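You operate a simulated robot arm through the tools that you are given. There is no shell and no other tool. Be economical: measure what you need, move in short steps, check, and stop when the job is done.

Carry out the task below with a simulated two-armed robot. There is one attempt and no reset: what you move stays moved.

## Task
Save the log to the yellow memory stick and put it away.
Fine: it stands in the small black case; into the display box's port, hold SAVE till it shows SAVED; back into its slot, lid shut; the case stays where it is. Leave the desk's other keys, switches, knob and plugs.
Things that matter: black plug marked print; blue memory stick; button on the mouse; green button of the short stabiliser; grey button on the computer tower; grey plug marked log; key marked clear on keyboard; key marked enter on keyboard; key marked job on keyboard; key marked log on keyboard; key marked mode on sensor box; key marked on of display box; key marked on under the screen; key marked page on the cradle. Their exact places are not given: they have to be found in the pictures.

Only the result counts: the job must be done as asked and must still hold three seconds after the hand-in. Knocking over, shifting, dropping, spilling or breaking anything else fails it. Lids that push on must go on centred and level and be pressed home; caps that screw on are set level and turned clockwise until they are tight.

## Robot
Two 7-joint arms with two-finger parallel grippers on one trunk, on a base that drives. Base frame: it is fixed to the floor where the robot stands at the start and does not move with it; the origin is under the middle of the robot, x ahead of it, y to its left, z up. Readings come in mm, degrees, newtons and seconds.
The left shoulder is at the start at [60, 147, 543], the right one opposite. With the tool pointing down near the work surface each hand reaches from about 320 to 760 mm from the robot's upright axis, wherever it stands, measured 20 degrees to its own side. Places, roughly: black plug marked print [1000, 750, 1000]; button on the mouse [600, 500, 800]; green button of the short stabiliser [900, 600, 900]; grey button on the computer tower [700, 500, 200]; key marked clear on keyboard [700, 400, 800]; key marked enter on keyboard [700, 400, 800]; key marked job on keyboard [700, 600, 800]; key marked log on keyboard [700, 500, 800]; key marked mode on sensor box [1200, 500, 1800]; key marked on of display box [900, 300, 800]; key marked on under the screen [1000, 500, 1100]; key marked page on the cradle [900, 100, 800]; key marked print on keyboard [700, 500, 800]; key marked save on display box [900, 200, 800]; key marked step on keyboard [700, 500, 800]; knob on the display box [900, 300, 800]. Payload 3.43 kg a hand.
Tool frame (each hand has its own): the origin (TCP) lies between the finger pads and is the grasp point; the fingertips stand 30 mm ahead of it; z points along the fingers, y is the line along which they close. The gripper opens to 94 mm. The fingers are 28 mm wide and 10 mm thick; the gripper's body (50 by 96 mm) begins 55 mm behind the TCP.
Orientation is that of the tool frame in the base frame, as [roll, pitch, yaw] about the fixed x, y, z axes, in that order (R = Rz(yaw) Ry(pitch) Rx(roll)). With the fingers straight down and closing along the base's y, the tool's x points along the base's -x, its y along +y and its z along -z.

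## Interface
- The arms move only by the tool apply_moves. It takes "left_series", "right_series" or both (then of equal length, played together; a hand with none holds still); each is one flat list of numbers, 7 for each row, row after row: the shift along the tool's x, y, z in mm, then the turn, a rotation vector about the tool's x, y, z in degrees, then the gripper command, from -1 (shut) to 1 (fully open), values between in proportion. In form: [x, y, z, rx, ry, rz, grip, x, y, z, rx, ry, rz, grip, ...]. A call has 1 to 8 rows; each row shifts and turns the commanded pose from where the row before left it, along the tool's axes as they then stand. A row lasts 0.2 s, in which the tool goes at most 50 mm and 8.6 degrees; a call with a longer step from one row to the next is refused whole, and so is a gripper value outside its range. A pose out of reach is approached as far as the arm can. The call stops where the force on the tool passes 80 N (or 10 N more than at its start, if that is more) or the arm is blocked; 0.2 s more then pass. The fingers move at their own pace (about 72 mm/s each) and stop on an object; they squeeze with about 35 N. The grip force told is the motor's: it shows also when the fingers shut on nothing. Time passes only in rows, and 0.2 s behind the last, so rows that do not move let the fingers close. It gives the time, the measured TCP pose, the force on the tool (base axes), the opening and the grip force at its end, in the units of the frame above (readings bear some noise), with the torque about the TCP (base axes, N m) and any sound that the robot's microphone picked up.
- Cameras (640 x 400 px; columns grow to the right, rows downward): "scene" is now at [60.2, 28.7, 1191]; the picture's right is [0.29, -0.96, 0.00], its down [-0.49, -0.15, -0.86] and it looks along [0.82, 0.25, -0.51] (base axes); focal length 271 px, centre (320, 200). "left" rides on the left gripper at [76, -14, -102] in its tool frame; the picture's right is [0.18, 0.98, 0.00], its down [-0.75, 0.14, -0.64] and it looks along [-0.63, 0.12, 0.77] (tool axes); focal length 243 px, centre (320, 200). "right" rides on the right gripper at [76, 14, -103] in its tool frame; the picture's right is [-0.18, 0.98, 0.00], its down [-0.75, -0.14, -0.64] and it looks along [-0.63, -0.12, 0.77] (tool axes); focal length 243 px, centre (320, 200).
- camera(camera): a new picture of that camera. The clock stands still meanwhile.
- slide_trunk(by): slides the trunk up (or, below 0, down) by that many mm; the arms and the scene camera ride with it, the base frame stays. It gives what a move gives, with no picture.
- steer(legs): drives the robot by 1 to 6 legs, each [ahead, left, turn to the left] in mm, mm and degrees, along the robot's own axes; the way and the turn of a leg run together, so that a leg with both is an arc; at most 1500 mm and 180 degrees a leg. The arms and the cameras ride along, it lands a little off, and it stops where it bumps. It gives what a move gives.
- head_to(pan, tilt): turns the head with the scene camera to pan (to the left, within 86 degrees either way) and tilt (down, from -29 to 69), counted from straight ahead of the robot. It gives what a move gives.
- point_at(camera, pixels): for up to 12 pixels [column, row] of the newest picture of that camera ("zoom" is the newest enlarged one), the place [x, y, z] in the base frame of the surface seen there, good to about 2 mm, but the place of the scene camera against the robot may be out by one fixed shift of up to 12 mm in any direction. The clock stands still meanwhile.
- zoom(camera, box): a new picture of the part [left, top, right, bottom] of that camera's present view, enlarged. The clock stands still meanwhile.
- job_done(): hands the job in; it is judged then, once.

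Keep the steps short. Do not move on a guess: measure, check each grasp and each placing, and mend mistakes. In all there are 80 turns and 62 pictures (those below and enlarged ones count). Leave the grippers open and the arms clear of the work at the hand-in unless told otherwise, and finish with a single line.

The tools are called after "Request:" as a command line: name --argument value ..., lists and objects as JSON in quotes. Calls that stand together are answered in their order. apply_moves: Moves the arms, as the interface text tells. Its arguments: {"type":"object","properties":{"left_series":{"type":"array","items":{"type":"number"}},"right_series":{"type":"array","items":{"type":"number"}}},"required":[]} The other tools are called the same way: slide_trunk (by) slides the trunk up or down; steer (legs) drives the base; head_to (pan, tilt) turns the head that bears the scene camera; camera (camera) takes a picture; point_at (camera, pixels) gives the place of the surface under pixels of a picture; zoom (camera, box) takes an enlarged picture of a part of a camera's view; job_done () hands the job in.

At the start:

```text
clock: 0.0
left_tool_pos: [278.4, 258.9, 999.1]
left_tool_rot: [-180.0, 0.0, -180.0]
left_force: [-0.2, 0.3, -0.8]
left_ft_torque: [-0.01, 0.01, 0.02]
left_grip_width: 94.1
left_grasp_force: 0.2
right_tool_pos: [309.0, -37.9, 1000.8]
right_tool_rot: [179.9, 0.1, -180.0]
right_force: [0.4, 0.2, -0.1]
right_ft_torque: [-0.01, -0.02, 0.0]
right_grip_width: 94.0
right_grasp_force: 0.0
trunk travel left (down, up): [-250.0, 0.0]
robot x, y, heading: [0.2, 1.4, -0.0]
head pan, tilt: [16.7, 31.0]
```

scene: 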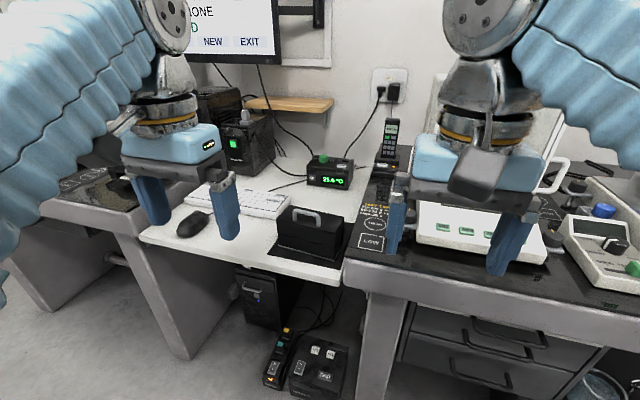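
right: 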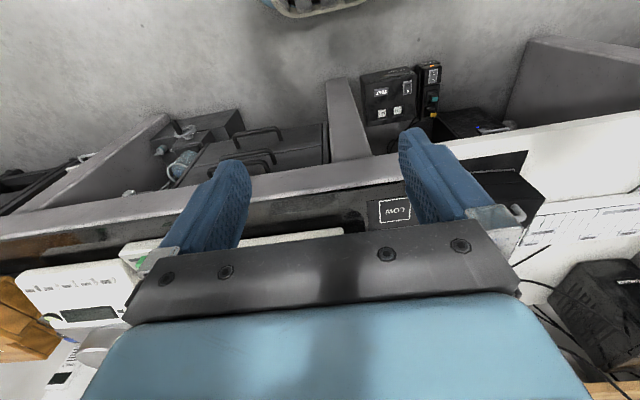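
left: 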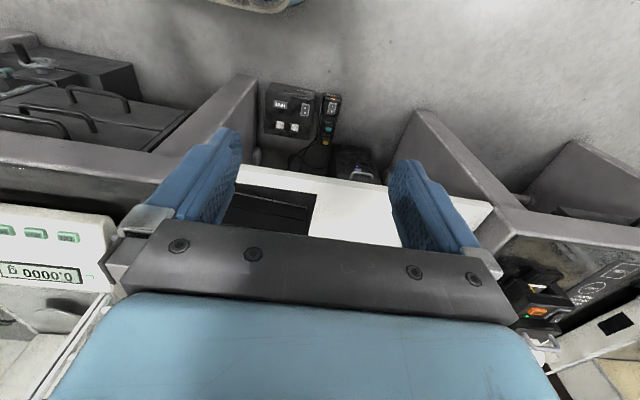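

I see the black case around (310,232) and the display box around (330,172). I zoom in on both.

Request:
zoom --camera "scene" --box '[260, 140, 380, 270]'

Request:
point_at --camera "scene" --pixels '[[305, 218], [280, 210], [344, 215], [276, 250], [340, 262], [310, 165], [350, 165], [330, 182], [320, 158], [250, 240]]'

```text
3.08 times, centred on (320, 205) of scene
```

zoom: 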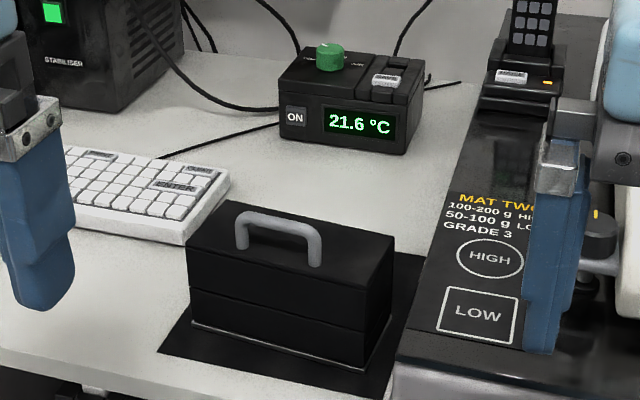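

```text
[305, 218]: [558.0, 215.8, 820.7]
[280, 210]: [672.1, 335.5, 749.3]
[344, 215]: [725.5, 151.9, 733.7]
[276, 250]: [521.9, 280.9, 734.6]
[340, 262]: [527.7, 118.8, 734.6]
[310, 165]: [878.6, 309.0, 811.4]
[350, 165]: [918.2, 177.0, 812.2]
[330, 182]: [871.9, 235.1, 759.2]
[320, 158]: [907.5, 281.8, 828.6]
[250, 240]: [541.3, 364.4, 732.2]
```

The case has a handle on the lid and a seam. I take closer views of the display box and the case to find the port, the save key and the hinge.

Request:
zoom --camera "scene" --box '[306, 148, 356, 190]'

Request:
zoom --camera "scene" --box '[266, 200, 346, 270]'

Request:
point_at --camera "zoom" --pixels '[[200, 130], [300, 80], [510, 150], [400, 220], [480, 340], [205, 230], [460, 305], [475, 290], [320, 190], [320, 60]]'

```text
9.52 times, centred on (331, 169) of scene
```

zoom: 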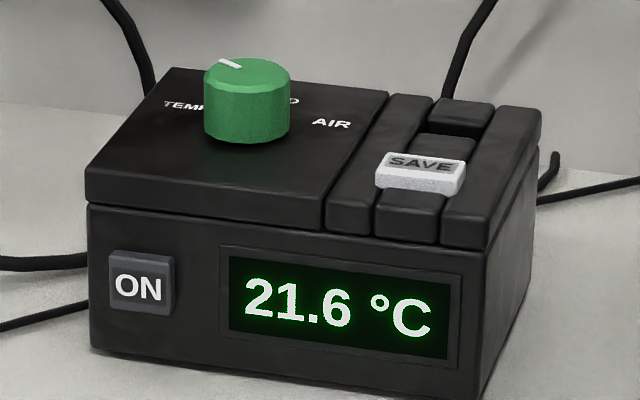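

```text
5.71 times, centred on (306, 235) of scene
```

zoom: 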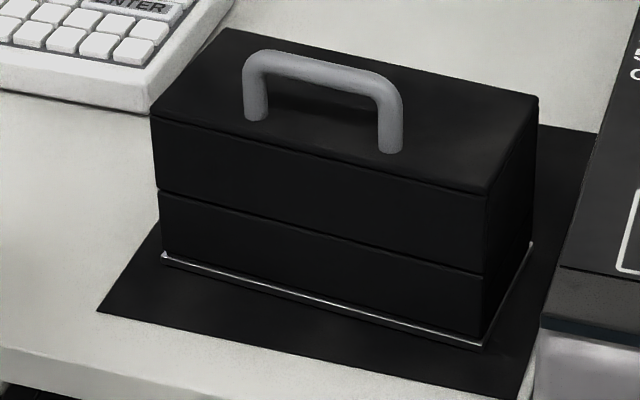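

```text
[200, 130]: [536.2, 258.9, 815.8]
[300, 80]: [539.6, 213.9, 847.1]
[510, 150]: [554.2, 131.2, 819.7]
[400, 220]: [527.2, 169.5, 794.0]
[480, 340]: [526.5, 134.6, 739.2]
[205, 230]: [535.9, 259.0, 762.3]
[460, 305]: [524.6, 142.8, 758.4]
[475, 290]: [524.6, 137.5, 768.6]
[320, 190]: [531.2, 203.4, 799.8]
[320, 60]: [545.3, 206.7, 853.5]
```

I measure the desk edge, the floor items and the display box in more detail before I plan the driving.

Request:
point_at --camera "scene" --pixels '[[150, 240], [335, 283], [325, 360], [272, 375], [295, 390], [350, 275], [260, 290], [185, 340], [380, 330], [366, 243], [295, 255], [350, 395]]'

Request:
zoom --camera "scene" --box '[326, 150, 356, 176]'

Request:
point_at --camera "zoom" --pixels '[[250, 250], [330, 270], [440, 90], [440, 40], [100, 350], [500, 230], [250, 370], [470, 120], [300, 190]]'

```text
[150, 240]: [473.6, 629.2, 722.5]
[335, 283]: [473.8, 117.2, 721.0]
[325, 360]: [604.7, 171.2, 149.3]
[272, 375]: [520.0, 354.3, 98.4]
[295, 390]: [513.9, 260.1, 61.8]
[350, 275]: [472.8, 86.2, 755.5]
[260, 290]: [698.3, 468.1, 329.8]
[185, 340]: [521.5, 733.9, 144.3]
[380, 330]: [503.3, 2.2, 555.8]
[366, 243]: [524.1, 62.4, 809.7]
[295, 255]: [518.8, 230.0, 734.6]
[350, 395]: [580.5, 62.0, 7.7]
```

```text
15.38 times, centred on (341, 163) of scene
```

zoom: 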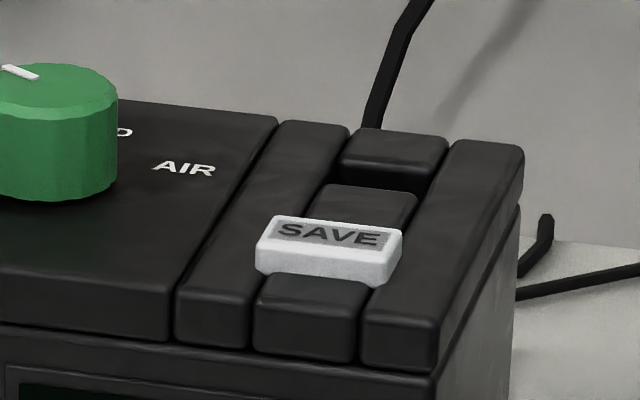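

```text
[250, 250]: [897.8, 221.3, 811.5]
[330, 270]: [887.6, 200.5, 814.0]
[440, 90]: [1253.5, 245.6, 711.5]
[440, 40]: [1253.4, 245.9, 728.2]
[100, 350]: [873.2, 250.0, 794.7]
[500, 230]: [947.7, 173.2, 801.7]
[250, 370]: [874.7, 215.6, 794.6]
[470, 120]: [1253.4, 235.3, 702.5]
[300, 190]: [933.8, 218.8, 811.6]
```

The display box is at about x 900, with SAVE at about (895,208) and a dark opening behind it at about x 945. I bring the left hand's camera nearer the case to find the lid type.

Request:
apply_moves --left_series '[-45, -8, 0, 0, 0, 0, 1, -45, -8, 0, 0, 0, 0, 1, -45, -8, 0, 0, 0, 0, 1, -45, -8, 0, 0, 0, 0, 1]'

Request:
camera --camera "left"

Request:
head_to --pan 15 --tilt 60

Request:
camera --camera "scene"

```text
clock: 1.0
left_tool_pos: [367.3, 245.7, 1001.8]
left_tool_rot: [-179.9, 0.2, -180.0]
left_force: [-0.1, -0.9, -0.7]
left_ft_torque: [0.02, 0.01, 0.06]
left_grip_width: 94.0
left_grasp_force: 0.0
left hand out of reach, approached as far as the arm can: row 3, 4
right_tool_pos: [309.9, -37.0, 1000.0]
right_tool_rot: [179.8, 0.0, -180.0]
right_force: [0.0, 0.0, -0.1]
right_ft_torque: [0.0, 0.01, 0.01]
right_grip_width: 93.9
right_grasp_force: 0.1
trunk travel left (down, up): [-250.0, 0.0]
robot x, y, heading: [3.5, -0.7, -0.0]
head pan, tilt: [16.7, 31.0]
```

```text
54 pictures are left
```

left: 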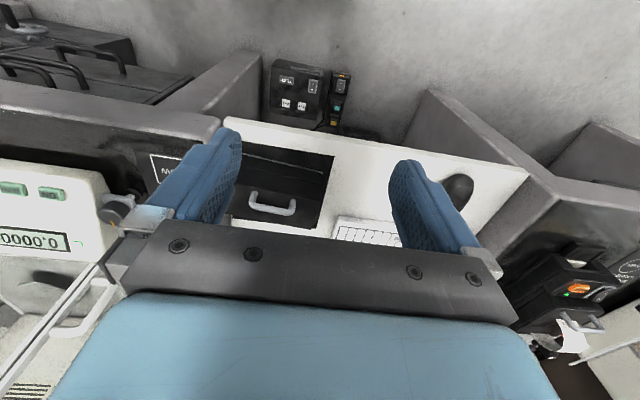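

```text
clock: 1.9
left_tool_pos: [366.7, 245.5, 1001.8]
left_tool_rot: [180.0, 0.2, 179.9]
left_force: [0.4, -0.8, 0.2]
left_ft_torque: [0.01, 0.03, 0.02]
left_grip_width: 94.1
left_grasp_force: 0.0
right_tool_pos: [308.7, -37.0, 999.9]
right_tool_rot: [179.8, 0.1, 180.0]
right_force: [-0.2, 0.0, -0.3]
right_ft_torque: [-0.03, -0.01, 0.02]
right_grip_width: 93.8
right_grasp_force: 0.0
trunk travel left (down, up): [-250.0, 0.0]
robot x, y, heading: [-3.4, 1.8, 0.0]
head pan, tilt: [15.0, 60.0]
```

```text
53 pictures are left
```

scene: 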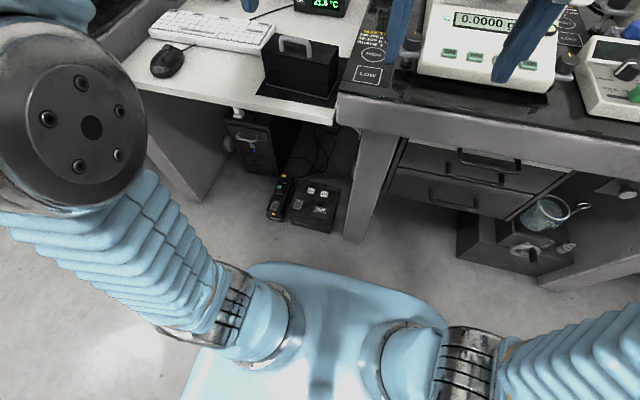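

The arm ran out of reach at z 1000, so reach is better lower down. I measure the robot's front and the obstacles in this picture.

Request:
point_at --camera "scene" --pixels '[[290, 268], [420, 295], [310, 232], [268, 218], [350, 238], [335, 190], [250, 270], [280, 340], [350, 300], [300, 155], [195, 195], [440, 245]]'

```text
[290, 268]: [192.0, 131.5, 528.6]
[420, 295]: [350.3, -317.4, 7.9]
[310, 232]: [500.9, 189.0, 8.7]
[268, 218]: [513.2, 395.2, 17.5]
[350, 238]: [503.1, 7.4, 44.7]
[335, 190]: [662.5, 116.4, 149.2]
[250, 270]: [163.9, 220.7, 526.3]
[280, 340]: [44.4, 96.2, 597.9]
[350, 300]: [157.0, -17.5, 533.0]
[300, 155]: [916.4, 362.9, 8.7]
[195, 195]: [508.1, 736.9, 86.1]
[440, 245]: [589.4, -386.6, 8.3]
```

I check in the right camera's picture how far the robot's body reaches (blue thing at (310,12)).

Request:
point_at --camera "right" --pixels '[[310, 14], [275, 8], [350, 5], [300, 4], [320, 40], [200, 20]]'

Request:
point_at --camera "left" --pixels '[[272, 202], [250, 150], [330, 155], [240, 210], [310, 225], [280, 180], [300, 100], [200, 20]]'

```text
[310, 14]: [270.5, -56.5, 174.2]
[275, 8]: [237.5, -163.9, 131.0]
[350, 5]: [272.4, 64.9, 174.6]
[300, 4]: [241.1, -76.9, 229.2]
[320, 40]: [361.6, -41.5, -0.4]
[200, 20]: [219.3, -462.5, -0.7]
```

```text
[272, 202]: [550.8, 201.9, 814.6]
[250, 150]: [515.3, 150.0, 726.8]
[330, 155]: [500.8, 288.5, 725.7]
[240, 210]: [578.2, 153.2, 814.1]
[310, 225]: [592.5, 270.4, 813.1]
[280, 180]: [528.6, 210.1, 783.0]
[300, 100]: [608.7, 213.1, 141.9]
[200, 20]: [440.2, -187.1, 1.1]
```

The base front is at about x 275 and the floor box front is at x 500, so a drive of about 200 mm ahead is safe. Before driving I check what stands in front of the right hand.

Request:
head_to --pan 0 --tilt 30

Request:
camera --camera "scene"

Request:
point_at --camera "scene" --pixels '[[360, 100], [390, 60], [400, 200], [440, 120], [350, 170], [320, 130], [420, 165], [380, 40]]'

```text
clock: 2.9
left_tool_pos: [364.9, 246.4, 1001.5]
left_tool_rot: [180.0, 0.2, 180.0]
left_force: [1.1, 0.3, -1.0]
left_ft_torque: [0.05, 0.0, 0.0]
left_grip_width: 94.2
left_grasp_force: 0.0
right_tool_pos: [309.2, -37.4, 1000.4]
right_tool_rot: [179.8, 0.0, -180.0]
right_force: [0.5, 0.1, 0.7]
right_ft_torque: [-0.03, -0.03, 0.02]
right_grip_width: 93.8
right_grasp_force: 0.1
trunk travel left (down, up): [-250.0, 0.0]
robot x, y, heading: [2.3, 1.8, 0.0]
head pan, tilt: [0.0, 30.0]
```

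```text
52 pictures are left
```

scene: 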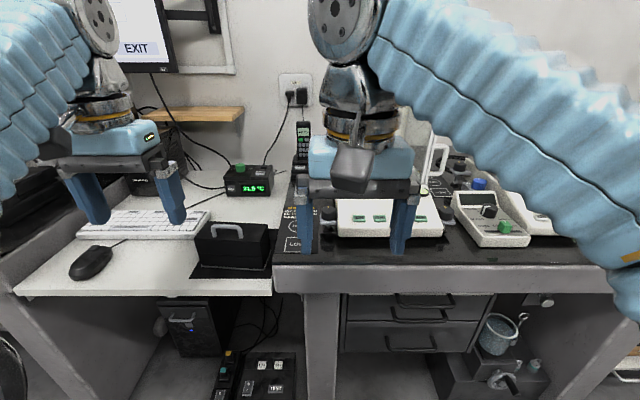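

```text
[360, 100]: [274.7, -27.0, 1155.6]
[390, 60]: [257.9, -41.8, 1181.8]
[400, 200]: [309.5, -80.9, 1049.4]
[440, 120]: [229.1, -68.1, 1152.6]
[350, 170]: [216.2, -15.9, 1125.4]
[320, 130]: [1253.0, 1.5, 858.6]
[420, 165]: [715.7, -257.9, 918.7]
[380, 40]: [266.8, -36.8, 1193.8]
```

The way ahead is clear: the balance shield is at x 715. I drive 200 mm ahead.

Request:
steer --legs '[[190, 0, 0]]'

Request:
camera --camera "left"

Request:
head_to --pan 20 --tilt 40

Request:
camera --camera "scene"

```text
clock: 4.4
left_tool_pos: [553.3, 246.0, 1002.0]
left_tool_rot: [180.0, 0.2, -179.8]
left_force: [-0.3, 0.4, -0.1]
left_ft_torque: [0.0, -0.02, 0.02]
left_grip_width: 94.0
left_grasp_force: 0.1
right_tool_pos: [498.0, -35.5, 1000.1]
right_tool_rot: [179.9, 0.2, -179.9]
right_force: [0.0, -1.0, -0.6]
right_ft_torque: [-0.01, -0.06, -0.01]
right_grip_width: 94.1
right_grasp_force: 0.0
trunk travel left (down, up): [-250.0, 0.0]
robot x, y, heading: [187.9, 0.2, 0.2]
head pan, tilt: [0.0, 30.0]
```

```text
51 pictures are left
```

left: 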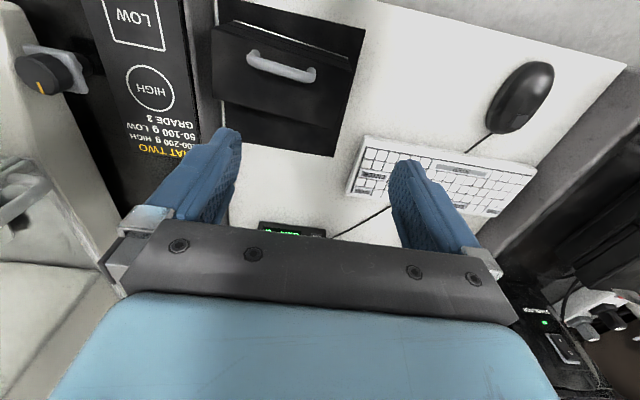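

```text
clock: 5.3
left_tool_pos: [554.4, 245.9, 1002.1]
left_tool_rot: [180.0, 0.2, -179.8]
left_force: [-0.5, 0.5, 0.0]
left_ft_torque: [-0.05, -0.01, 0.05]
left_grip_width: 93.8
left_grasp_force: 0.0
right_tool_pos: [497.6, -35.5, 998.9]
right_tool_rot: [179.8, 0.1, -179.9]
right_force: [0.5, -0.1, -0.2]
right_ft_torque: [0.0, 0.01, 0.03]
right_grip_width: 94.0
right_grasp_force: 0.2
trunk travel left (down, up): [-250.0, 0.0]
robot x, y, heading: [190.6, 1.1, 0.0]
head pan, tilt: [20.0, 40.0]
```

```text
50 pictures are left
```

scene: 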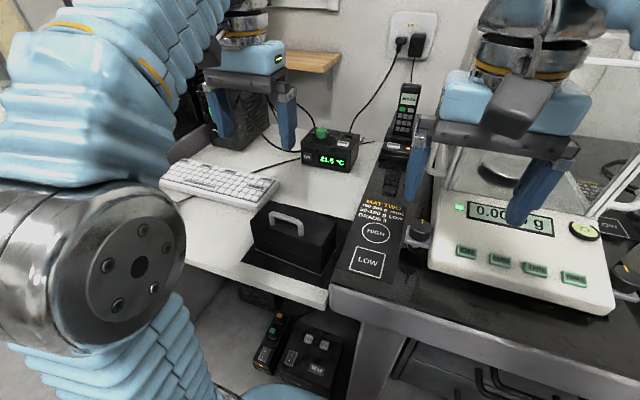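

Zooming on the case from both the wrist and the scene camera shows the lid edges, and I measure its points.

Request:
zoom --camera "left" --box '[205, 0, 370, 160]'

Request:
zoom --camera "scene" --box '[240, 195, 350, 275]'

Request:
point_at --camera "left" --pixels '[[215, 28], [350, 68], [218, 85], [342, 125], [250, 55], [312, 76], [280, 66], [300, 80], [250, 20], [280, 140], [285, 230], [260, 95]]'

```text
2.50 times, centred on (288, 80) of left
```

zoom: 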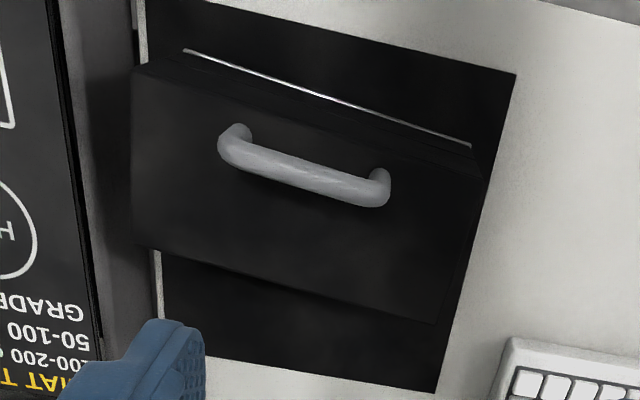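

```text
5.00 times, centred on (295, 235) of scene
```

zoom: 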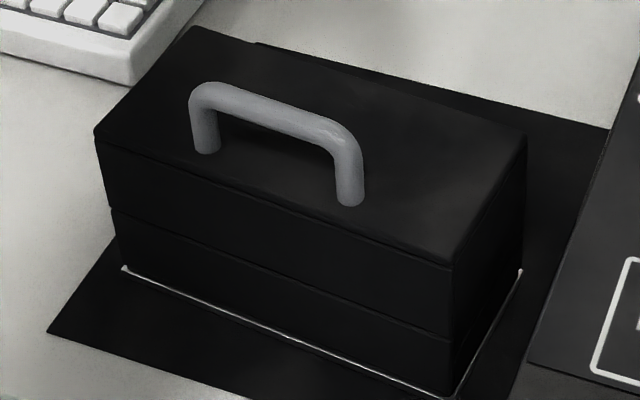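

```text
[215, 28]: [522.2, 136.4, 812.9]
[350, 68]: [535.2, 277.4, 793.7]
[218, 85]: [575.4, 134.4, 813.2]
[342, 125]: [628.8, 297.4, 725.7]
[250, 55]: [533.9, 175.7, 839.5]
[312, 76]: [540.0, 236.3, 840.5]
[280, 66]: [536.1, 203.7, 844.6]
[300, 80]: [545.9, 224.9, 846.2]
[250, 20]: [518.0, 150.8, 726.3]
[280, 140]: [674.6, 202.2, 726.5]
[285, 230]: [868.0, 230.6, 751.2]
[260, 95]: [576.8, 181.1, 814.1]
```

The lid (seam about z 770, top z 814) carries a handle at x≈540, y 172–238, top z≈847. The handle sits nearer the front, so the hinge is probably at the back. I turn the left hand so its fingers close along x, above the handle.

Request:
apply_moves --left_series '[14, -42, 0, 0, 0, 0, 1, 0, 0, 0, 0, 0, 8.5, 0.2, 0, 0, 0, 0, 0, 8.5, 0.2, 0, 0, 0, 0, 0, 8.5, 0.0, 0, 0, 0, 0, 0, 8.5, 0.0, 0, 0, 0, 0, 0, 8.5, 0.0, 0, 0, 0, 0, 0, 8.5, 0.0, 0, 0, 0, 0, 0, 8.5, 0.0]'

Request:
apply_moves --left_series '[0, 0, 0, 0, 0, 8.5, 0.0, 0, 0, 0, 0, 0, 8.5, 0.0, 0, 0, 0, 0, 0, 8.5, 0.0, 0, 0, 0, 0, 0, 5, 0.0, 0, 0, 40, 0, 0, 0, 0, 0, 0, 40, 0, 0, 0, 0]'

Request:
camera --camera "left"

```text
clock: 7.1
left_tool_pos: [540.2, 202.9, 1002.0]
left_tool_rot: [179.9, 0.2, 120.4]
left_force: [0.5, 0.1, 0.0]
left_ft_torque: [-0.01, 0.03, 0.02]
left_grip_width: 47.1
left_grasp_force: 0.0
right_tool_pos: [497.7, -35.7, 1000.5]
right_tool_rot: [179.9, 0.1, -179.9]
right_force: [0.2, 0.4, -0.1]
right_ft_torque: [0.02, 0.02, -0.01]
right_grip_width: 93.6
right_grasp_force: 0.1
trunk travel left (down, up): [-250.0, 0.0]
robot x, y, heading: [188.5, -0.3, 0.1]
head pan, tilt: [20.0, 40.0]
```

```text
clock: 8.5
left_tool_pos: [544.0, 205.4, 921.2]
left_tool_rot: [179.9, 0.0, 90.2]
left_force: [0.0, 0.2, -0.4]
left_ft_torque: [0.01, -0.02, -0.02]
left_grip_width: 47.4
left_grasp_force: 0.1
right_tool_pos: [497.7, -36.1, 999.9]
right_tool_rot: [180.0, 0.1, -179.8]
right_force: [0.1, -0.5, 0.1]
right_ft_torque: [-0.01, 0.0, 0.02]
right_grip_width: 94.1
right_grasp_force: 0.2
trunk travel left (down, up): [-250.0, 0.0]
robot x, y, heading: [190.1, 2.3, 0.0]
head pan, tilt: [20.0, 40.0]
```

```text
47 pictures are left
```

left: 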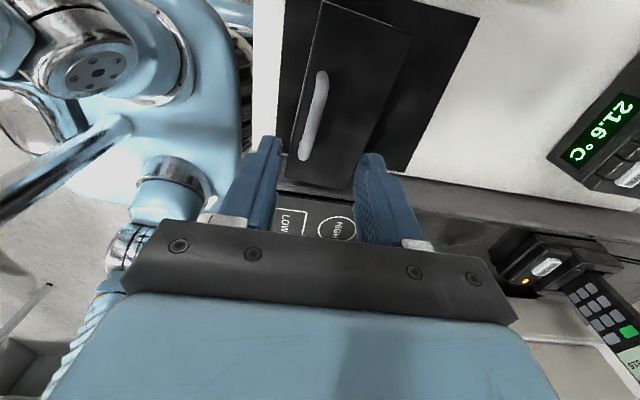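

Request:
zoom --camera "left" --box '[270, 0, 430, 190]'

Request:
point_at --camera "left" --pixels '[[313, 115], [320, 80], [304, 150], [325, 15], [295, 170], [405, 50], [350, 185], [398, 50], [370, 110], [312, 100]]'

```text
2.11 times, centred on (350, 95) of left
```

zoom: 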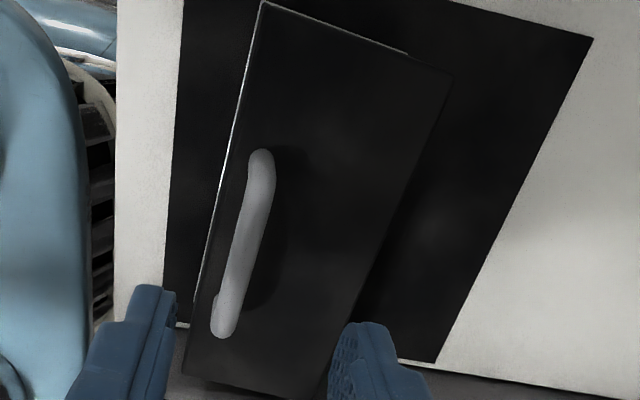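

```text
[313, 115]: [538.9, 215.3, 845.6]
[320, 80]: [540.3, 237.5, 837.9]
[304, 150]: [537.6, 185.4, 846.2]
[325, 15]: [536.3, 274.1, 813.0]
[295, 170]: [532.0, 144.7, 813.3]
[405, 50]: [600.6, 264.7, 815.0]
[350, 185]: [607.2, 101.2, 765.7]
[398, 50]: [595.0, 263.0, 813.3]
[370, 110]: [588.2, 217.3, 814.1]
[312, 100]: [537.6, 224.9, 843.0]
```

The handle bar's centre is x≈539, z≈841. I go down with the fingers straddling it and close.

Request:
apply_moves --left_series '[0, -5, 30, 0, 0, 0, 0, 0, 0, 30, 0, 0, 0, 0, 0, 0, 8, 0, 0, 0, 0, 0, 0, 0, 0, 0, 0, -1, 0, 0, 0, 0, 0, 0, -1, 0, 0, 0, 0, 0, 0, -1]'

Request:
zoom --camera "scene" --box '[210, 170, 370, 280]'

```text
clock: 9.9
left_tool_pos: [537.1, 203.9, 852.5]
left_tool_rot: [179.8, 0.1, 90.1]
left_force: [0.3, -1.0, -0.6]
left_ft_torque: [0.01, 0.0, -0.31]
left_grip_width: 9.1
left_grasp_force: 35.1
right_tool_pos: [498.3, -36.3, 1000.2]
right_tool_rot: [179.8, 0.1, -179.9]
right_force: [-0.3, 0.5, -0.3]
right_ft_torque: [-0.02, -0.01, 0.01]
right_grip_width: 94.2
right_grasp_force: 0.0
trunk travel left (down, up): [-250.0, 0.0]
robot x, y, heading: [189.3, 2.0, 0.2]
head pan, tilt: [20.0, 40.0]
```

```text
3.64 times, centred on (290, 225) of scene
```

zoom: 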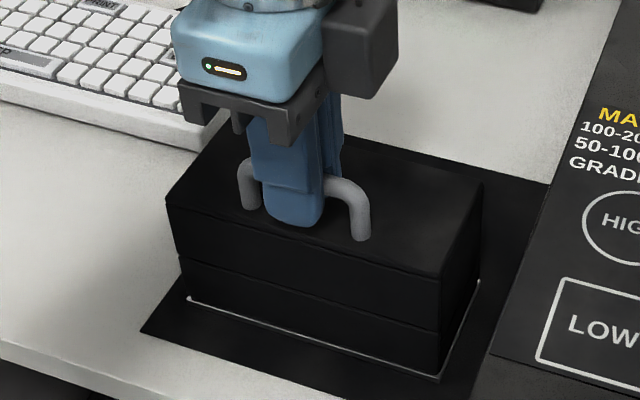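

The handle is held (9 mm opening). I try a small lift of 6 mm, reading the force.

Request:
apply_moves --left_series '[0, 0, -3, 0, 0, 0, -1, 0, 0, -3, 0, 0, 0, -1]'

Request:
zoom --camera "scene" --box '[240, 195, 350, 275]'

```text
clock: 10.5
left_tool_pos: [536.0, 203.6, 859.1]
left_tool_rot: [179.8, -0.1, 90.1]
left_force: [1.5, 1.2, -0.3]
left_ft_torque: [0.11, 0.01, -0.05]
left_grip_width: 9.0
left_grasp_force: 35.0
right_tool_pos: [497.4, -36.0, 999.7]
right_tool_rot: [179.9, 0.1, -179.9]
right_force: [0.3, -0.1, 0.3]
right_ft_torque: [-0.04, -0.04, -0.02]
right_grip_width: 93.9
right_grasp_force: 0.0
trunk travel left (down, up): [-250.0, 0.0]
robot x, y, heading: [185.3, -0.5, 0.1]
head pan, tilt: [20.0, 40.0]
```

```text
5.00 times, centred on (295, 235) of scene
```

zoom: 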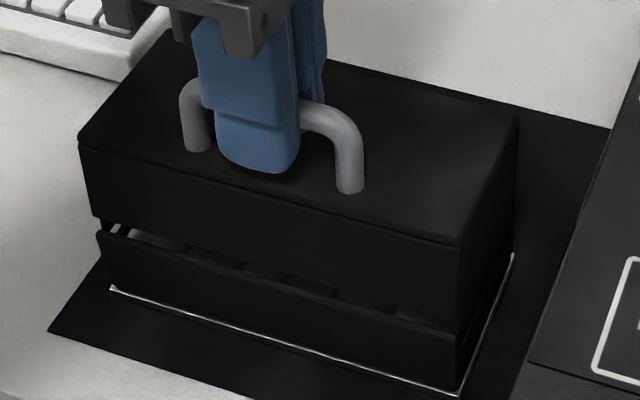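

Closing the fingers squared the case up by a few degrees: its silver rim moved from (122,268)-(445,397) to (112,288)-(460,395) in the same crop. I lower the lid again and turn the hand back 5° to restore the case's place.

Request:
apply_moves --left_series '[0, 0, 3, 0, 0, 0, -1, 0, 0, 3, 0, 0, 0, -1, 0, 0, 0, 0, 0, 2.5, -1, 0, 0, 0, 0, 0, 2.5, -1]'

Request:
zoom --camera "scene" --box '[240, 195, 350, 275]'

```text
clock: 11.5
left_tool_pos: [536.6, 204.5, 854.9]
left_tool_rot: [179.9, -0.1, 85.1]
left_force: [2.9, 0.5, -0.8]
left_ft_torque: [-0.18, 0.01, 0.12]
left_grip_width: 8.6
left_grasp_force: 34.8
right_tool_pos: [497.1, -36.0, 999.6]
right_tool_rot: [179.9, 0.1, -179.9]
right_force: [1.1, 0.3, -0.3]
right_ft_torque: [-0.05, 0.0, -0.02]
right_grip_width: 93.8
right_grasp_force: 0.0
trunk travel left (down, up): [-250.0, 0.0]
robot x, y, heading: [186.6, -1.6, 0.3]
head pan, tilt: [20.0, 40.0]
```

```text
5.00 times, centred on (295, 235) of scene
```

zoom: 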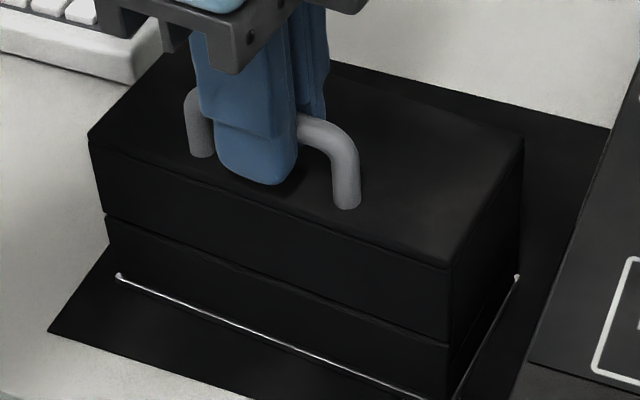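

The yaw is restored, but the case sits about 4 mm nearer to me (the rim is about 8 zoom pixels lower). I shift it 4 mm back along +x.

Request:
apply_moves --left_series '[0, 2, 0, 0, 0, 0, -1, 0, 2, 0, 0, 0, 0, -1, 0, 0, 0, 0, 0, 0, -1]'

Request:
zoom --camera "scene" --box '[240, 195, 350, 275]'

```text
clock: 12.3
left_tool_pos: [539.6, 202.8, 855.2]
left_tool_rot: [179.8, -0.1, 85.1]
left_force: [-7.9, 0.6, 13.6]
left_ft_torque: [0.02, 0.02, -0.05]
left_grip_width: 8.7
left_grasp_force: 35.3
right_tool_pos: [496.7, -35.8, 999.3]
right_tool_rot: [179.8, 0.2, -179.9]
right_force: [-0.8, -0.3, 0.7]
right_ft_torque: [0.0, 0.01, 0.0]
right_grip_width: 94.1
right_grasp_force: 0.2
trunk travel left (down, up): [-250.0, 0.0]
robot x, y, heading: [187.1, -0.4, -0.0]
head pan, tilt: [20.0, 40.0]
```

```text
5.00 times, centred on (295, 235) of scene
```

zoom: 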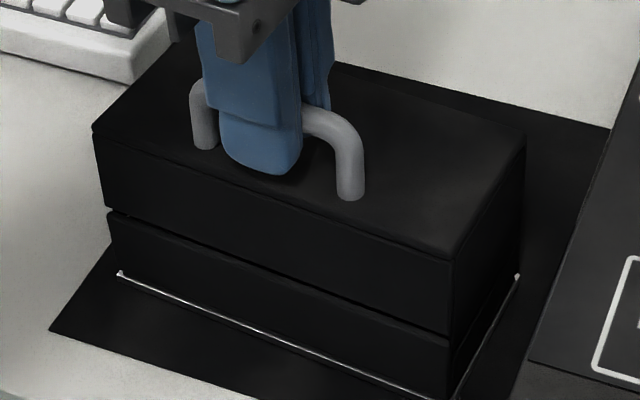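

The case is back to within about 2–3 mm, and the lid is slightly open, turning about its back hinge. I now follow the hinge arc (hinge about x 595, z 769) in small pieces.

Request:
apply_moves --left_series '[0, 6.7, -4.6, 0, 0, 0, -1, 0, 6.8, -4, 0, 0, 0, -1, 0, 7.4, -3.3, 0, 0, 0, -1, 0, 7.4, -2.8, 0, 0, 0, -1]'

Request:
zoom --camera "scene" --box '[240, 195, 350, 275]'

```text
clock: 13.3
left_tool_pos: [568.5, 202.9, 868.9]
left_tool_rot: [179.8, -0.1, 85.2]
left_force: [0.0, -2.2, 0.5]
left_ft_torque: [-0.12, 0.06, -0.04]
left_grip_width: 9.2
left_grasp_force: 35.3
right_tool_pos: [497.5, -35.3, 998.9]
right_tool_rot: [179.9, 0.2, -180.0]
right_force: [0.1, -0.3, -0.1]
right_ft_torque: [0.03, -0.02, 0.0]
right_grip_width: 94.0
right_grasp_force: 0.0
trunk travel left (down, up): [-250.0, 0.0]
robot x, y, heading: [186.9, 1.6, 0.4]
head pan, tilt: [20.0, 40.0]
```

```text
5.00 times, centred on (295, 235) of scene
```

zoom: 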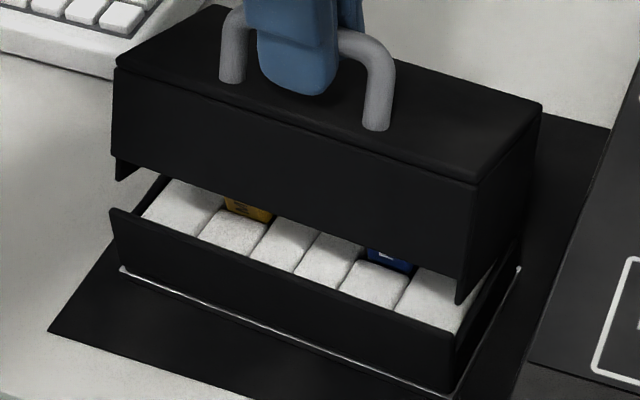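

The rim is exactly back at its original place, and the yellow and blue sticks are visible inside. I continue along the arc.

Request:
apply_moves --left_series '[0, 7.8, -2.1, 0, 0, 0, -1, 0, 7.9, -1.4, 0, 0, 0, -1, 0, 8, -0.7, 0, 0, 0, -1, 0, 8, 0, 0, 0, 0, -1, 0, 8, 0.7, 0, 0, 0, -1, 0, 7.9, 1.4, 0, 0, 0, -1]'

Request:
zoom --camera "scene" --box '[240, 195, 350, 275]'

```text
clock: 14.7
left_tool_pos: [614.0, 198.2, 870.7]
left_tool_rot: [179.6, -0.1, 85.3]
left_force: [2.9, 9.6, 16.0]
left_ft_torque: [-0.09, -0.03, -0.26]
left_grip_width: 8.7
left_grasp_force: 34.8
right_tool_pos: [498.5, -34.9, 1000.1]
right_tool_rot: [-180.0, 0.0, -179.9]
right_force: [0.4, -0.4, 0.8]
right_ft_torque: [-0.01, 0.02, -0.01]
right_grip_width: 93.9
right_grasp_force: 0.1
trunk travel left (down, up): [-250.0, 0.0]
robot x, y, heading: [186.9, -0.7, 0.4]
head pan, tilt: [20.0, 40.0]
```

```text
5.00 times, centred on (295, 235) of scene
```

zoom: 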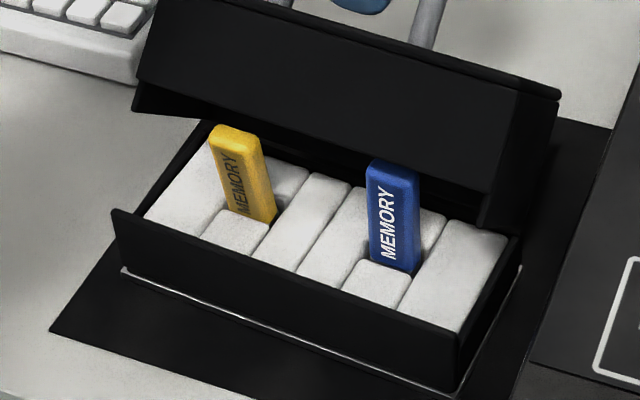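

Sticks are visible (yellow on the left, blue on the right) and the body stays in place. A 16 N push suggests the arc is slightly low, so I continue with less descent.

Request:
apply_moves --left_series '[0, 6, -3, 0, 0, 0, -1, 0, 7.6, 1.5, 0, 0, 0, -1, 0, 7.4, 2.2, 0, 0, 0, -1, 0, 7.2, 2.8, 0, 0, 0, -1]'

Request:
camera --camera "scene"

```text
clock: 15.7
left_tool_pos: [641.6, 195.4, 866.9]
left_tool_rot: [179.7, 0.0, 85.1]
left_force: [2.0, -2.1, 5.9]
left_ft_torque: [-0.4, 0.04, -0.08]
left_grip_width: 9.0
left_grasp_force: 35.2
right_tool_pos: [498.1, -37.2, 1000.4]
right_tool_rot: [179.9, 0.1, -179.9]
right_force: [-0.2, -0.2, 0.2]
right_ft_torque: [-0.01, -0.03, 0.02]
right_grip_width: 94.0
right_grasp_force: 0.0
trunk travel left (down, up): [-250.0, 0.0]
robot x, y, heading: [186.1, -0.3, 0.1]
head pan, tilt: [20.0, 40.0]
```

```text
39 pictures are left
```

scene: 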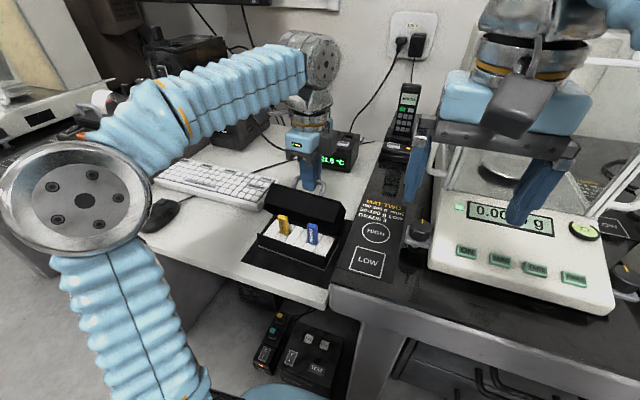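

The lid is now roughly 67° open. I continue the arc to about 100°, watching the force.

Request:
apply_moves --left_series '[0, 5.7, 3.4, 0, 0, 0, -1, 0, 5.7, 3.9, 0, 0, 0, -1, 0, 5.1, 4.2, 0, 0, 0, -1, 0, 5.1, 4.7, 0, 0, 0, -1, 0, 4.5, 5, 0, 0, 0, -1, 0, 4.4, 5.2, 0, 0, 0, -1]'

Request:
zoom --camera "scene" --box '[240, 165, 360, 275]'

```text
clock: 17.1
left_tool_pos: [674.0, 192.4, 841.7]
left_tool_rot: [179.9, -0.1, 85.1]
left_force: [4.9, -0.2, 6.6]
left_ft_torque: [-0.15, -0.02, 0.12]
left_grip_width: 9.4
left_grasp_force: 35.4
right_tool_pos: [498.3, -35.1, 999.3]
right_tool_rot: [180.0, 0.1, -179.9]
right_force: [-0.5, -0.2, -0.5]
right_ft_torque: [-0.02, -0.03, 0.0]
right_grip_width: 93.9
right_grasp_force: 0.1
trunk travel left (down, up): [-250.0, 0.0]
robot x, y, heading: [185.2, 5.9, 0.3]
head pan, tilt: [20.0, 40.0]
```

```text
3.64 times, centred on (300, 220) of scene
```

zoom: 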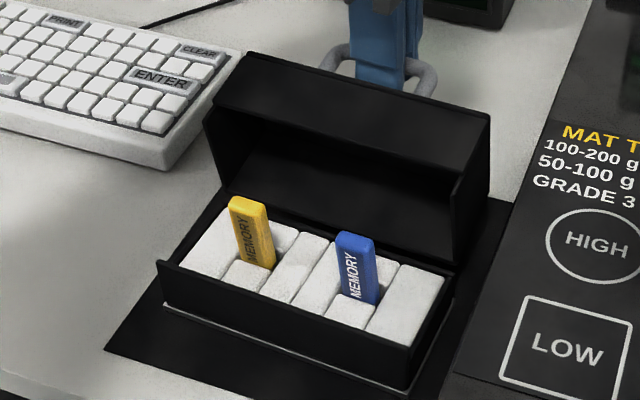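

The body drifted about 2 px (about 4 mm) to the right because of a yaw mismatch. I shift it 4 mm left while still holding the handle and open the lid a bit more.

Request:
apply_moves --left_series '[2, 0, 0, 0, 0, 0, -1, 2, 0, 0, 0, 0, 0, -1, 0.2, 3.8, 5.4, 0, 0, 0, -1, 0.2, 3.5, 5.8, 0, 0, 0, -1]'

Request:
zoom --camera "scene" --box '[240, 165, 360, 275]'

```text
clock: 18.1
left_tool_pos: [680.1, 196.6, 830.4]
left_tool_rot: [179.7, -0.1, 85.2]
left_force: [5.8, -1.0, 5.0]
left_ft_torque: [-0.02, 0.04, 0.16]
left_grip_width: 8.9
left_grasp_force: 35.3
right_tool_pos: [498.2, -35.7, 999.6]
right_tool_rot: [179.9, 0.0, -179.9]
right_force: [-0.4, 0.5, 0.2]
right_ft_torque: [-0.01, 0.01, 0.01]
right_grip_width: 94.1
right_grasp_force: 0.1
trunk travel left (down, up): [-250.0, 0.0]
robot x, y, heading: [185.2, -2.1, 0.2]
head pan, tilt: [20.0, 40.0]
```

```text
3.64 times, centred on (300, 220) of scene
```

zoom: 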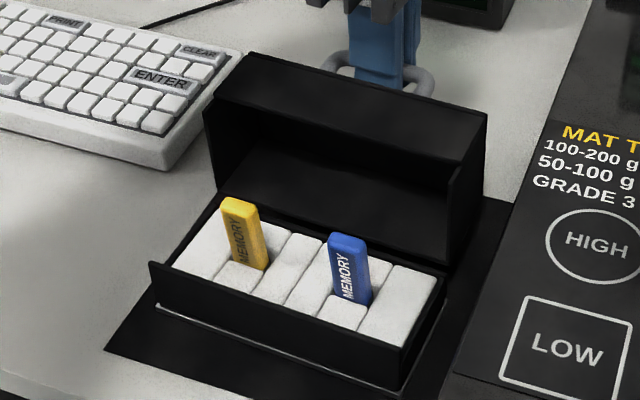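

The rim is back on the original pixels. I release the handle slightly and rise straight up, checking that the lid stays open.

Request:
apply_moves --left_series '[0, 0, 0, 0, 0, 0, -0.55, 0, 0, 0, 0, 0, 0, -0.55, 0, 0, -20, 0, 0, 0, -0.55, 0, 0, -30, 0, 0, 0, -0.55, 0, 0, -40, 0, 0, 0, -0.55]'

Request:
zoom --camera "scene" --box '[240, 165, 360, 275]'

```text
clock: 19.3
left_tool_pos: [679.3, 195.3, 919.5]
left_tool_rot: [179.9, 0.0, 85.1]
left_force: [0.3, 0.2, 0.0]
left_ft_torque: [-0.01, 0.01, 0.0]
left_grip_width: 21.4
left_grasp_force: 0.0
right_tool_pos: [498.0, -36.1, 999.7]
right_tool_rot: [179.9, 0.1, -179.9]
right_force: [0.4, 0.6, 0.0]
right_ft_torque: [-0.02, 0.04, -0.03]
right_grip_width: 93.8
right_grasp_force: 0.0
trunk travel left (down, up): [-250.0, 0.0]
robot x, y, heading: [189.7, 1.2, 0.5]
head pan, tilt: [20.0, 40.0]
```

```text
3.64 times, centred on (300, 220) of scene
```

zoom: 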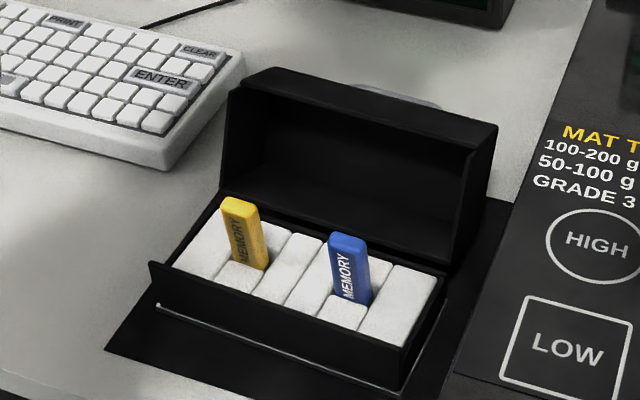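

The lid rests open by itself and the case has not moved. I move the left hand back, turn it to yaw 175 (fingers closing along the case's length) and look at the sticks.

Request:
apply_moves --left_series '[0, -44, -10, 0, 0, 0, 0, 0, -44, -10, 0, 0, 0, 0, 0, -44, -10, 0, 0, 0, 0, 0, -44, 0, 0, 0, 0, 0, 0, 0, 0, 0, 0, -8.5, 0, 0, 0, 0, 0, 0, -8.5, 0, 0, 0, 0, 0, 0, -8.5, 0, 0, 0, 0, 0, 0, -8.5, 0]'

Request:
apply_moves --left_series '[0, 0, 0, 0, 0, -8.5, 0, 0, 0, 0, 0, 0, -8.5, 0, 0, 0, 0, 0, 0, -8.5, 0, 0, 0, 0, 0, 0, -8.5, 0, 0, 0, 0, 0, 0, -8.5, 0, 0, 0, 0, 0, 0, -8.5, 0, 0, 0, 0, 0, 0, -5, 0]'

Request:
camera --camera "left"

```text
clock: 21.1
left_tool_pos: [506.4, 210.7, 947.9]
left_tool_rot: [179.8, 0.0, 119.2]
left_force: [-0.1, 0.9, -0.1]
left_ft_torque: [-0.01, 0.01, -0.01]
left_grip_width: 46.9
left_grasp_force: 0.1
right_tool_pos: [496.7, -35.2, 999.9]
right_tool_rot: [179.9, 0.2, -179.9]
right_force: [-0.1, -1.3, -0.6]
right_ft_torque: [0.0, -0.01, -0.03]
right_grip_width: 93.8
right_grasp_force: 0.1
trunk travel left (down, up): [-250.0, 0.0]
robot x, y, heading: [189.6, 1.9, 0.0]
head pan, tilt: [20.0, 40.0]
```

```text
clock: 22.7
left_tool_pos: [505.1, 211.9, 948.8]
left_tool_rot: [180.0, 0.2, 175.3]
left_force: [0.1, 1.2, -0.3]
left_ft_torque: [0.0, -0.02, -0.01]
left_grip_width: 47.0
left_grasp_force: 0.2
right_tool_pos: [497.1, -35.9, 998.5]
right_tool_rot: [179.9, 0.2, -179.9]
right_force: [-0.4, -0.6, -0.5]
right_ft_torque: [-0.01, -0.03, -0.03]
right_grip_width: 94.0
right_grasp_force: 0.1
trunk travel left (down, up): [-250.0, 0.0]
robot x, y, heading: [189.3, 1.3, 0.3]
head pan, tilt: [20.0, 40.0]
```

```text
35 pictures are left
```

left: 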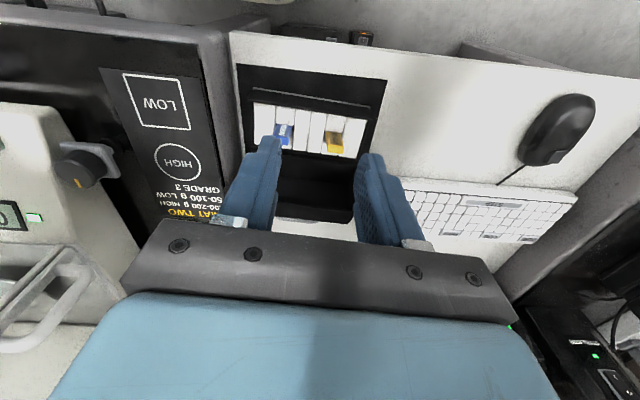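

Now a zoom on the yellow stick, and I measure it.

Request:
zoom --camera "left" --box '[240, 70, 400, 170]'

Request:
point_at --camera "zoom" --pixels '[[345, 323], [395, 335], [375, 328], [370, 290], [352, 265], [400, 262], [345, 220], [440, 230], [60, 190], [175, 300], [480, 180], [370, 345]]'

```text
4.00 times, centred on (320, 120) of left
```

zoom: 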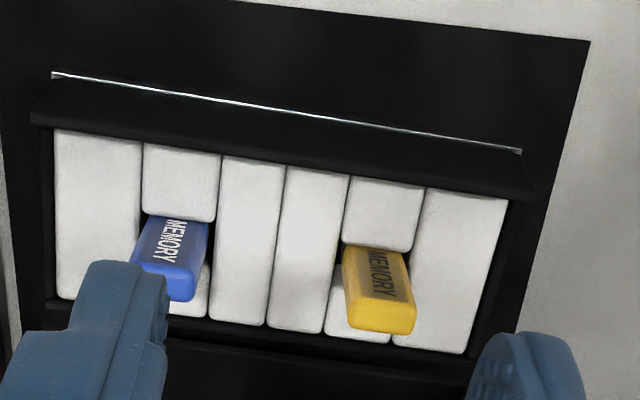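

```text
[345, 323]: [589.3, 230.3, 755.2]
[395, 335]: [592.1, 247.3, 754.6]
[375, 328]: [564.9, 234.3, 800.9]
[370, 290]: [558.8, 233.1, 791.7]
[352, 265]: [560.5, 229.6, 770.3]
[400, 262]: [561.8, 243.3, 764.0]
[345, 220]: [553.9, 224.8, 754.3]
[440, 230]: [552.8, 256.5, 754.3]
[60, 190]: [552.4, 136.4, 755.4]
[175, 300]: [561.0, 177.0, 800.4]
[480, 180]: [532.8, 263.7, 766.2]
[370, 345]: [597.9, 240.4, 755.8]
```

Request:
zoom --camera "left" --box '[315, 125, 355, 160]'

Request:
point_at --camera "zoom" --pixels '[[220, 300], [300, 310], [380, 315], [300, 330], [300, 350], [300, 270], [300, 150], [240, 100], [340, 110], [380, 200], [240, 350], [380, 370]]'

```text
11.43 times, centred on (335, 142) of left
```

zoom: 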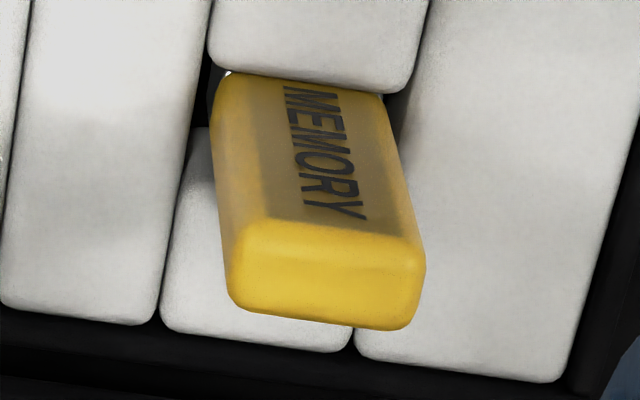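

```text
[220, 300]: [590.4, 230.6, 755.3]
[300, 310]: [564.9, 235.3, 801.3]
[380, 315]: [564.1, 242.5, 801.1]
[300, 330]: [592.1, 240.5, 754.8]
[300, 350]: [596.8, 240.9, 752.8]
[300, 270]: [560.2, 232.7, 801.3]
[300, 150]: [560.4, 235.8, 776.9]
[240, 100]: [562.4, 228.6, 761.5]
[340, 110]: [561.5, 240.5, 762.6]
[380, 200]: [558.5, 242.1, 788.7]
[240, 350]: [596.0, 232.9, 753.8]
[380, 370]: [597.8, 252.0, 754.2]
```

The yellow stick is upright: centre about (563, 236), top z 801, about 17 wide and 9 thick, foam z 754. Before grasping I look at the display box's port from the now nearer scene camera.

Request:
zoom --camera "scene" --box '[325, 120, 365, 160]'

```text
10.00 times, centred on (345, 140) of scene
```

zoom: 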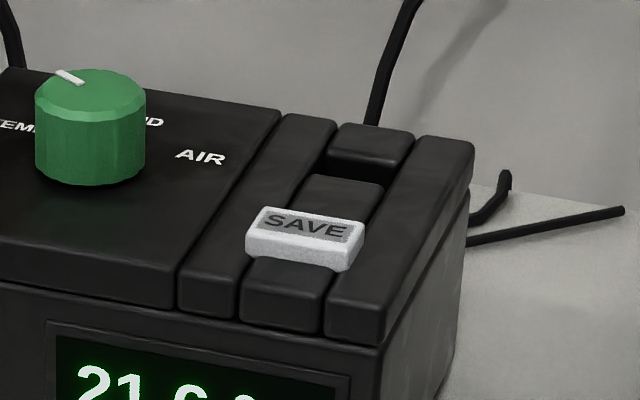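

Request:
point_at --camera "zoom" --pixels '[[290, 245], [305, 232], [345, 187], [350, 183], [370, 137], [360, 165], [290, 280], [180, 300], [380, 340], [280, 115], [470, 150], [340, 190]]'

Request:
zoom --camera "scene" --box '[342, 128, 358, 146]'

```text
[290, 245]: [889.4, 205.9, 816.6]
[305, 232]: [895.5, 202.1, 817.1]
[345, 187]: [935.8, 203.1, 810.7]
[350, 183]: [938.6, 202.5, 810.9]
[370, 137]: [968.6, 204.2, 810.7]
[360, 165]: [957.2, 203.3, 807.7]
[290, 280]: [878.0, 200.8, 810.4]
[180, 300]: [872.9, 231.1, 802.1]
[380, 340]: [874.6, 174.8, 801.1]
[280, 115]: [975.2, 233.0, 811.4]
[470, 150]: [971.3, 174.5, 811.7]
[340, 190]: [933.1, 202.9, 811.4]
```

```text
16.00 times, centred on (350, 137) of scene
```

zoom: 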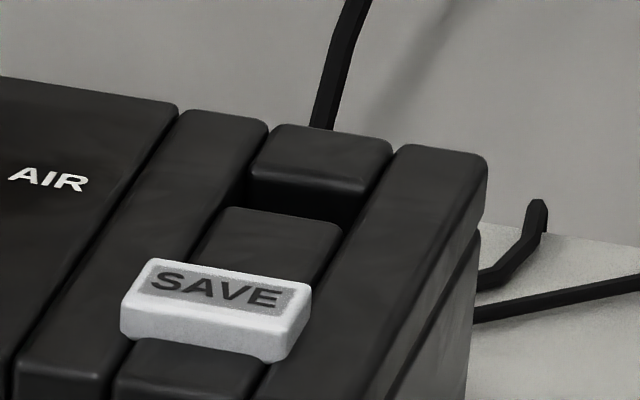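

The port is the gap behind the middle block, at about x 941–957, y ~203 in scene readings. To remove the scene camera's fixed shift, I measure the same stick tops with the scene camera.

Request:
zoom --camera "scene" --box '[265, 205, 335, 255]'

```text
8.00 times, centred on (300, 230) of scene
```

zoom: 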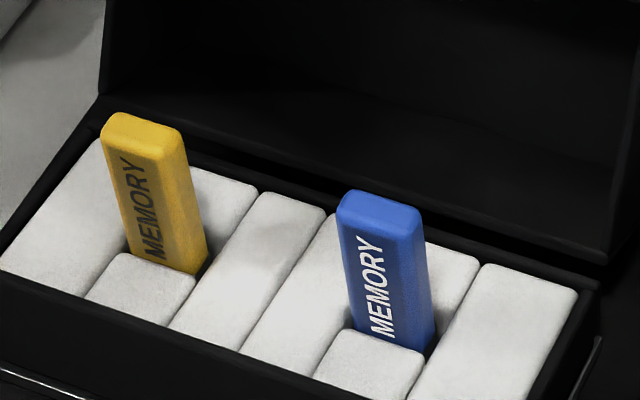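

Request:
point_at --camera "zoom" --pixels '[[145, 127], [104, 130], [160, 150], [185, 135], [150, 200], [170, 265], [140, 280], [185, 180], [382, 208], [230, 250], [205, 265], [120, 115]]'

Request:
point_at --camera "left" --pixels '[[320, 110], [280, 120], [284, 141], [350, 130], [385, 85]]'

```text
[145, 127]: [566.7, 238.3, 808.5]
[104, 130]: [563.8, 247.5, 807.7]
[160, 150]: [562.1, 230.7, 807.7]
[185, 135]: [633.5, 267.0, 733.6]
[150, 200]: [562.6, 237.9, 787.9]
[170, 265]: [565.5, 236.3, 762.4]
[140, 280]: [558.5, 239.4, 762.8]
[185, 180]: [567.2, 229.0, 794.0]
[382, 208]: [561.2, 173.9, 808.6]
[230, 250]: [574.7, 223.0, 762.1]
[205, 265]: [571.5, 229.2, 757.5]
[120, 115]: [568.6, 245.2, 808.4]
```

```text
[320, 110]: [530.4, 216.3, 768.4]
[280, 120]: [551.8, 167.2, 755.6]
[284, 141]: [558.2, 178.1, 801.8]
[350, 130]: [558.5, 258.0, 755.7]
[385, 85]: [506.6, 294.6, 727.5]
```

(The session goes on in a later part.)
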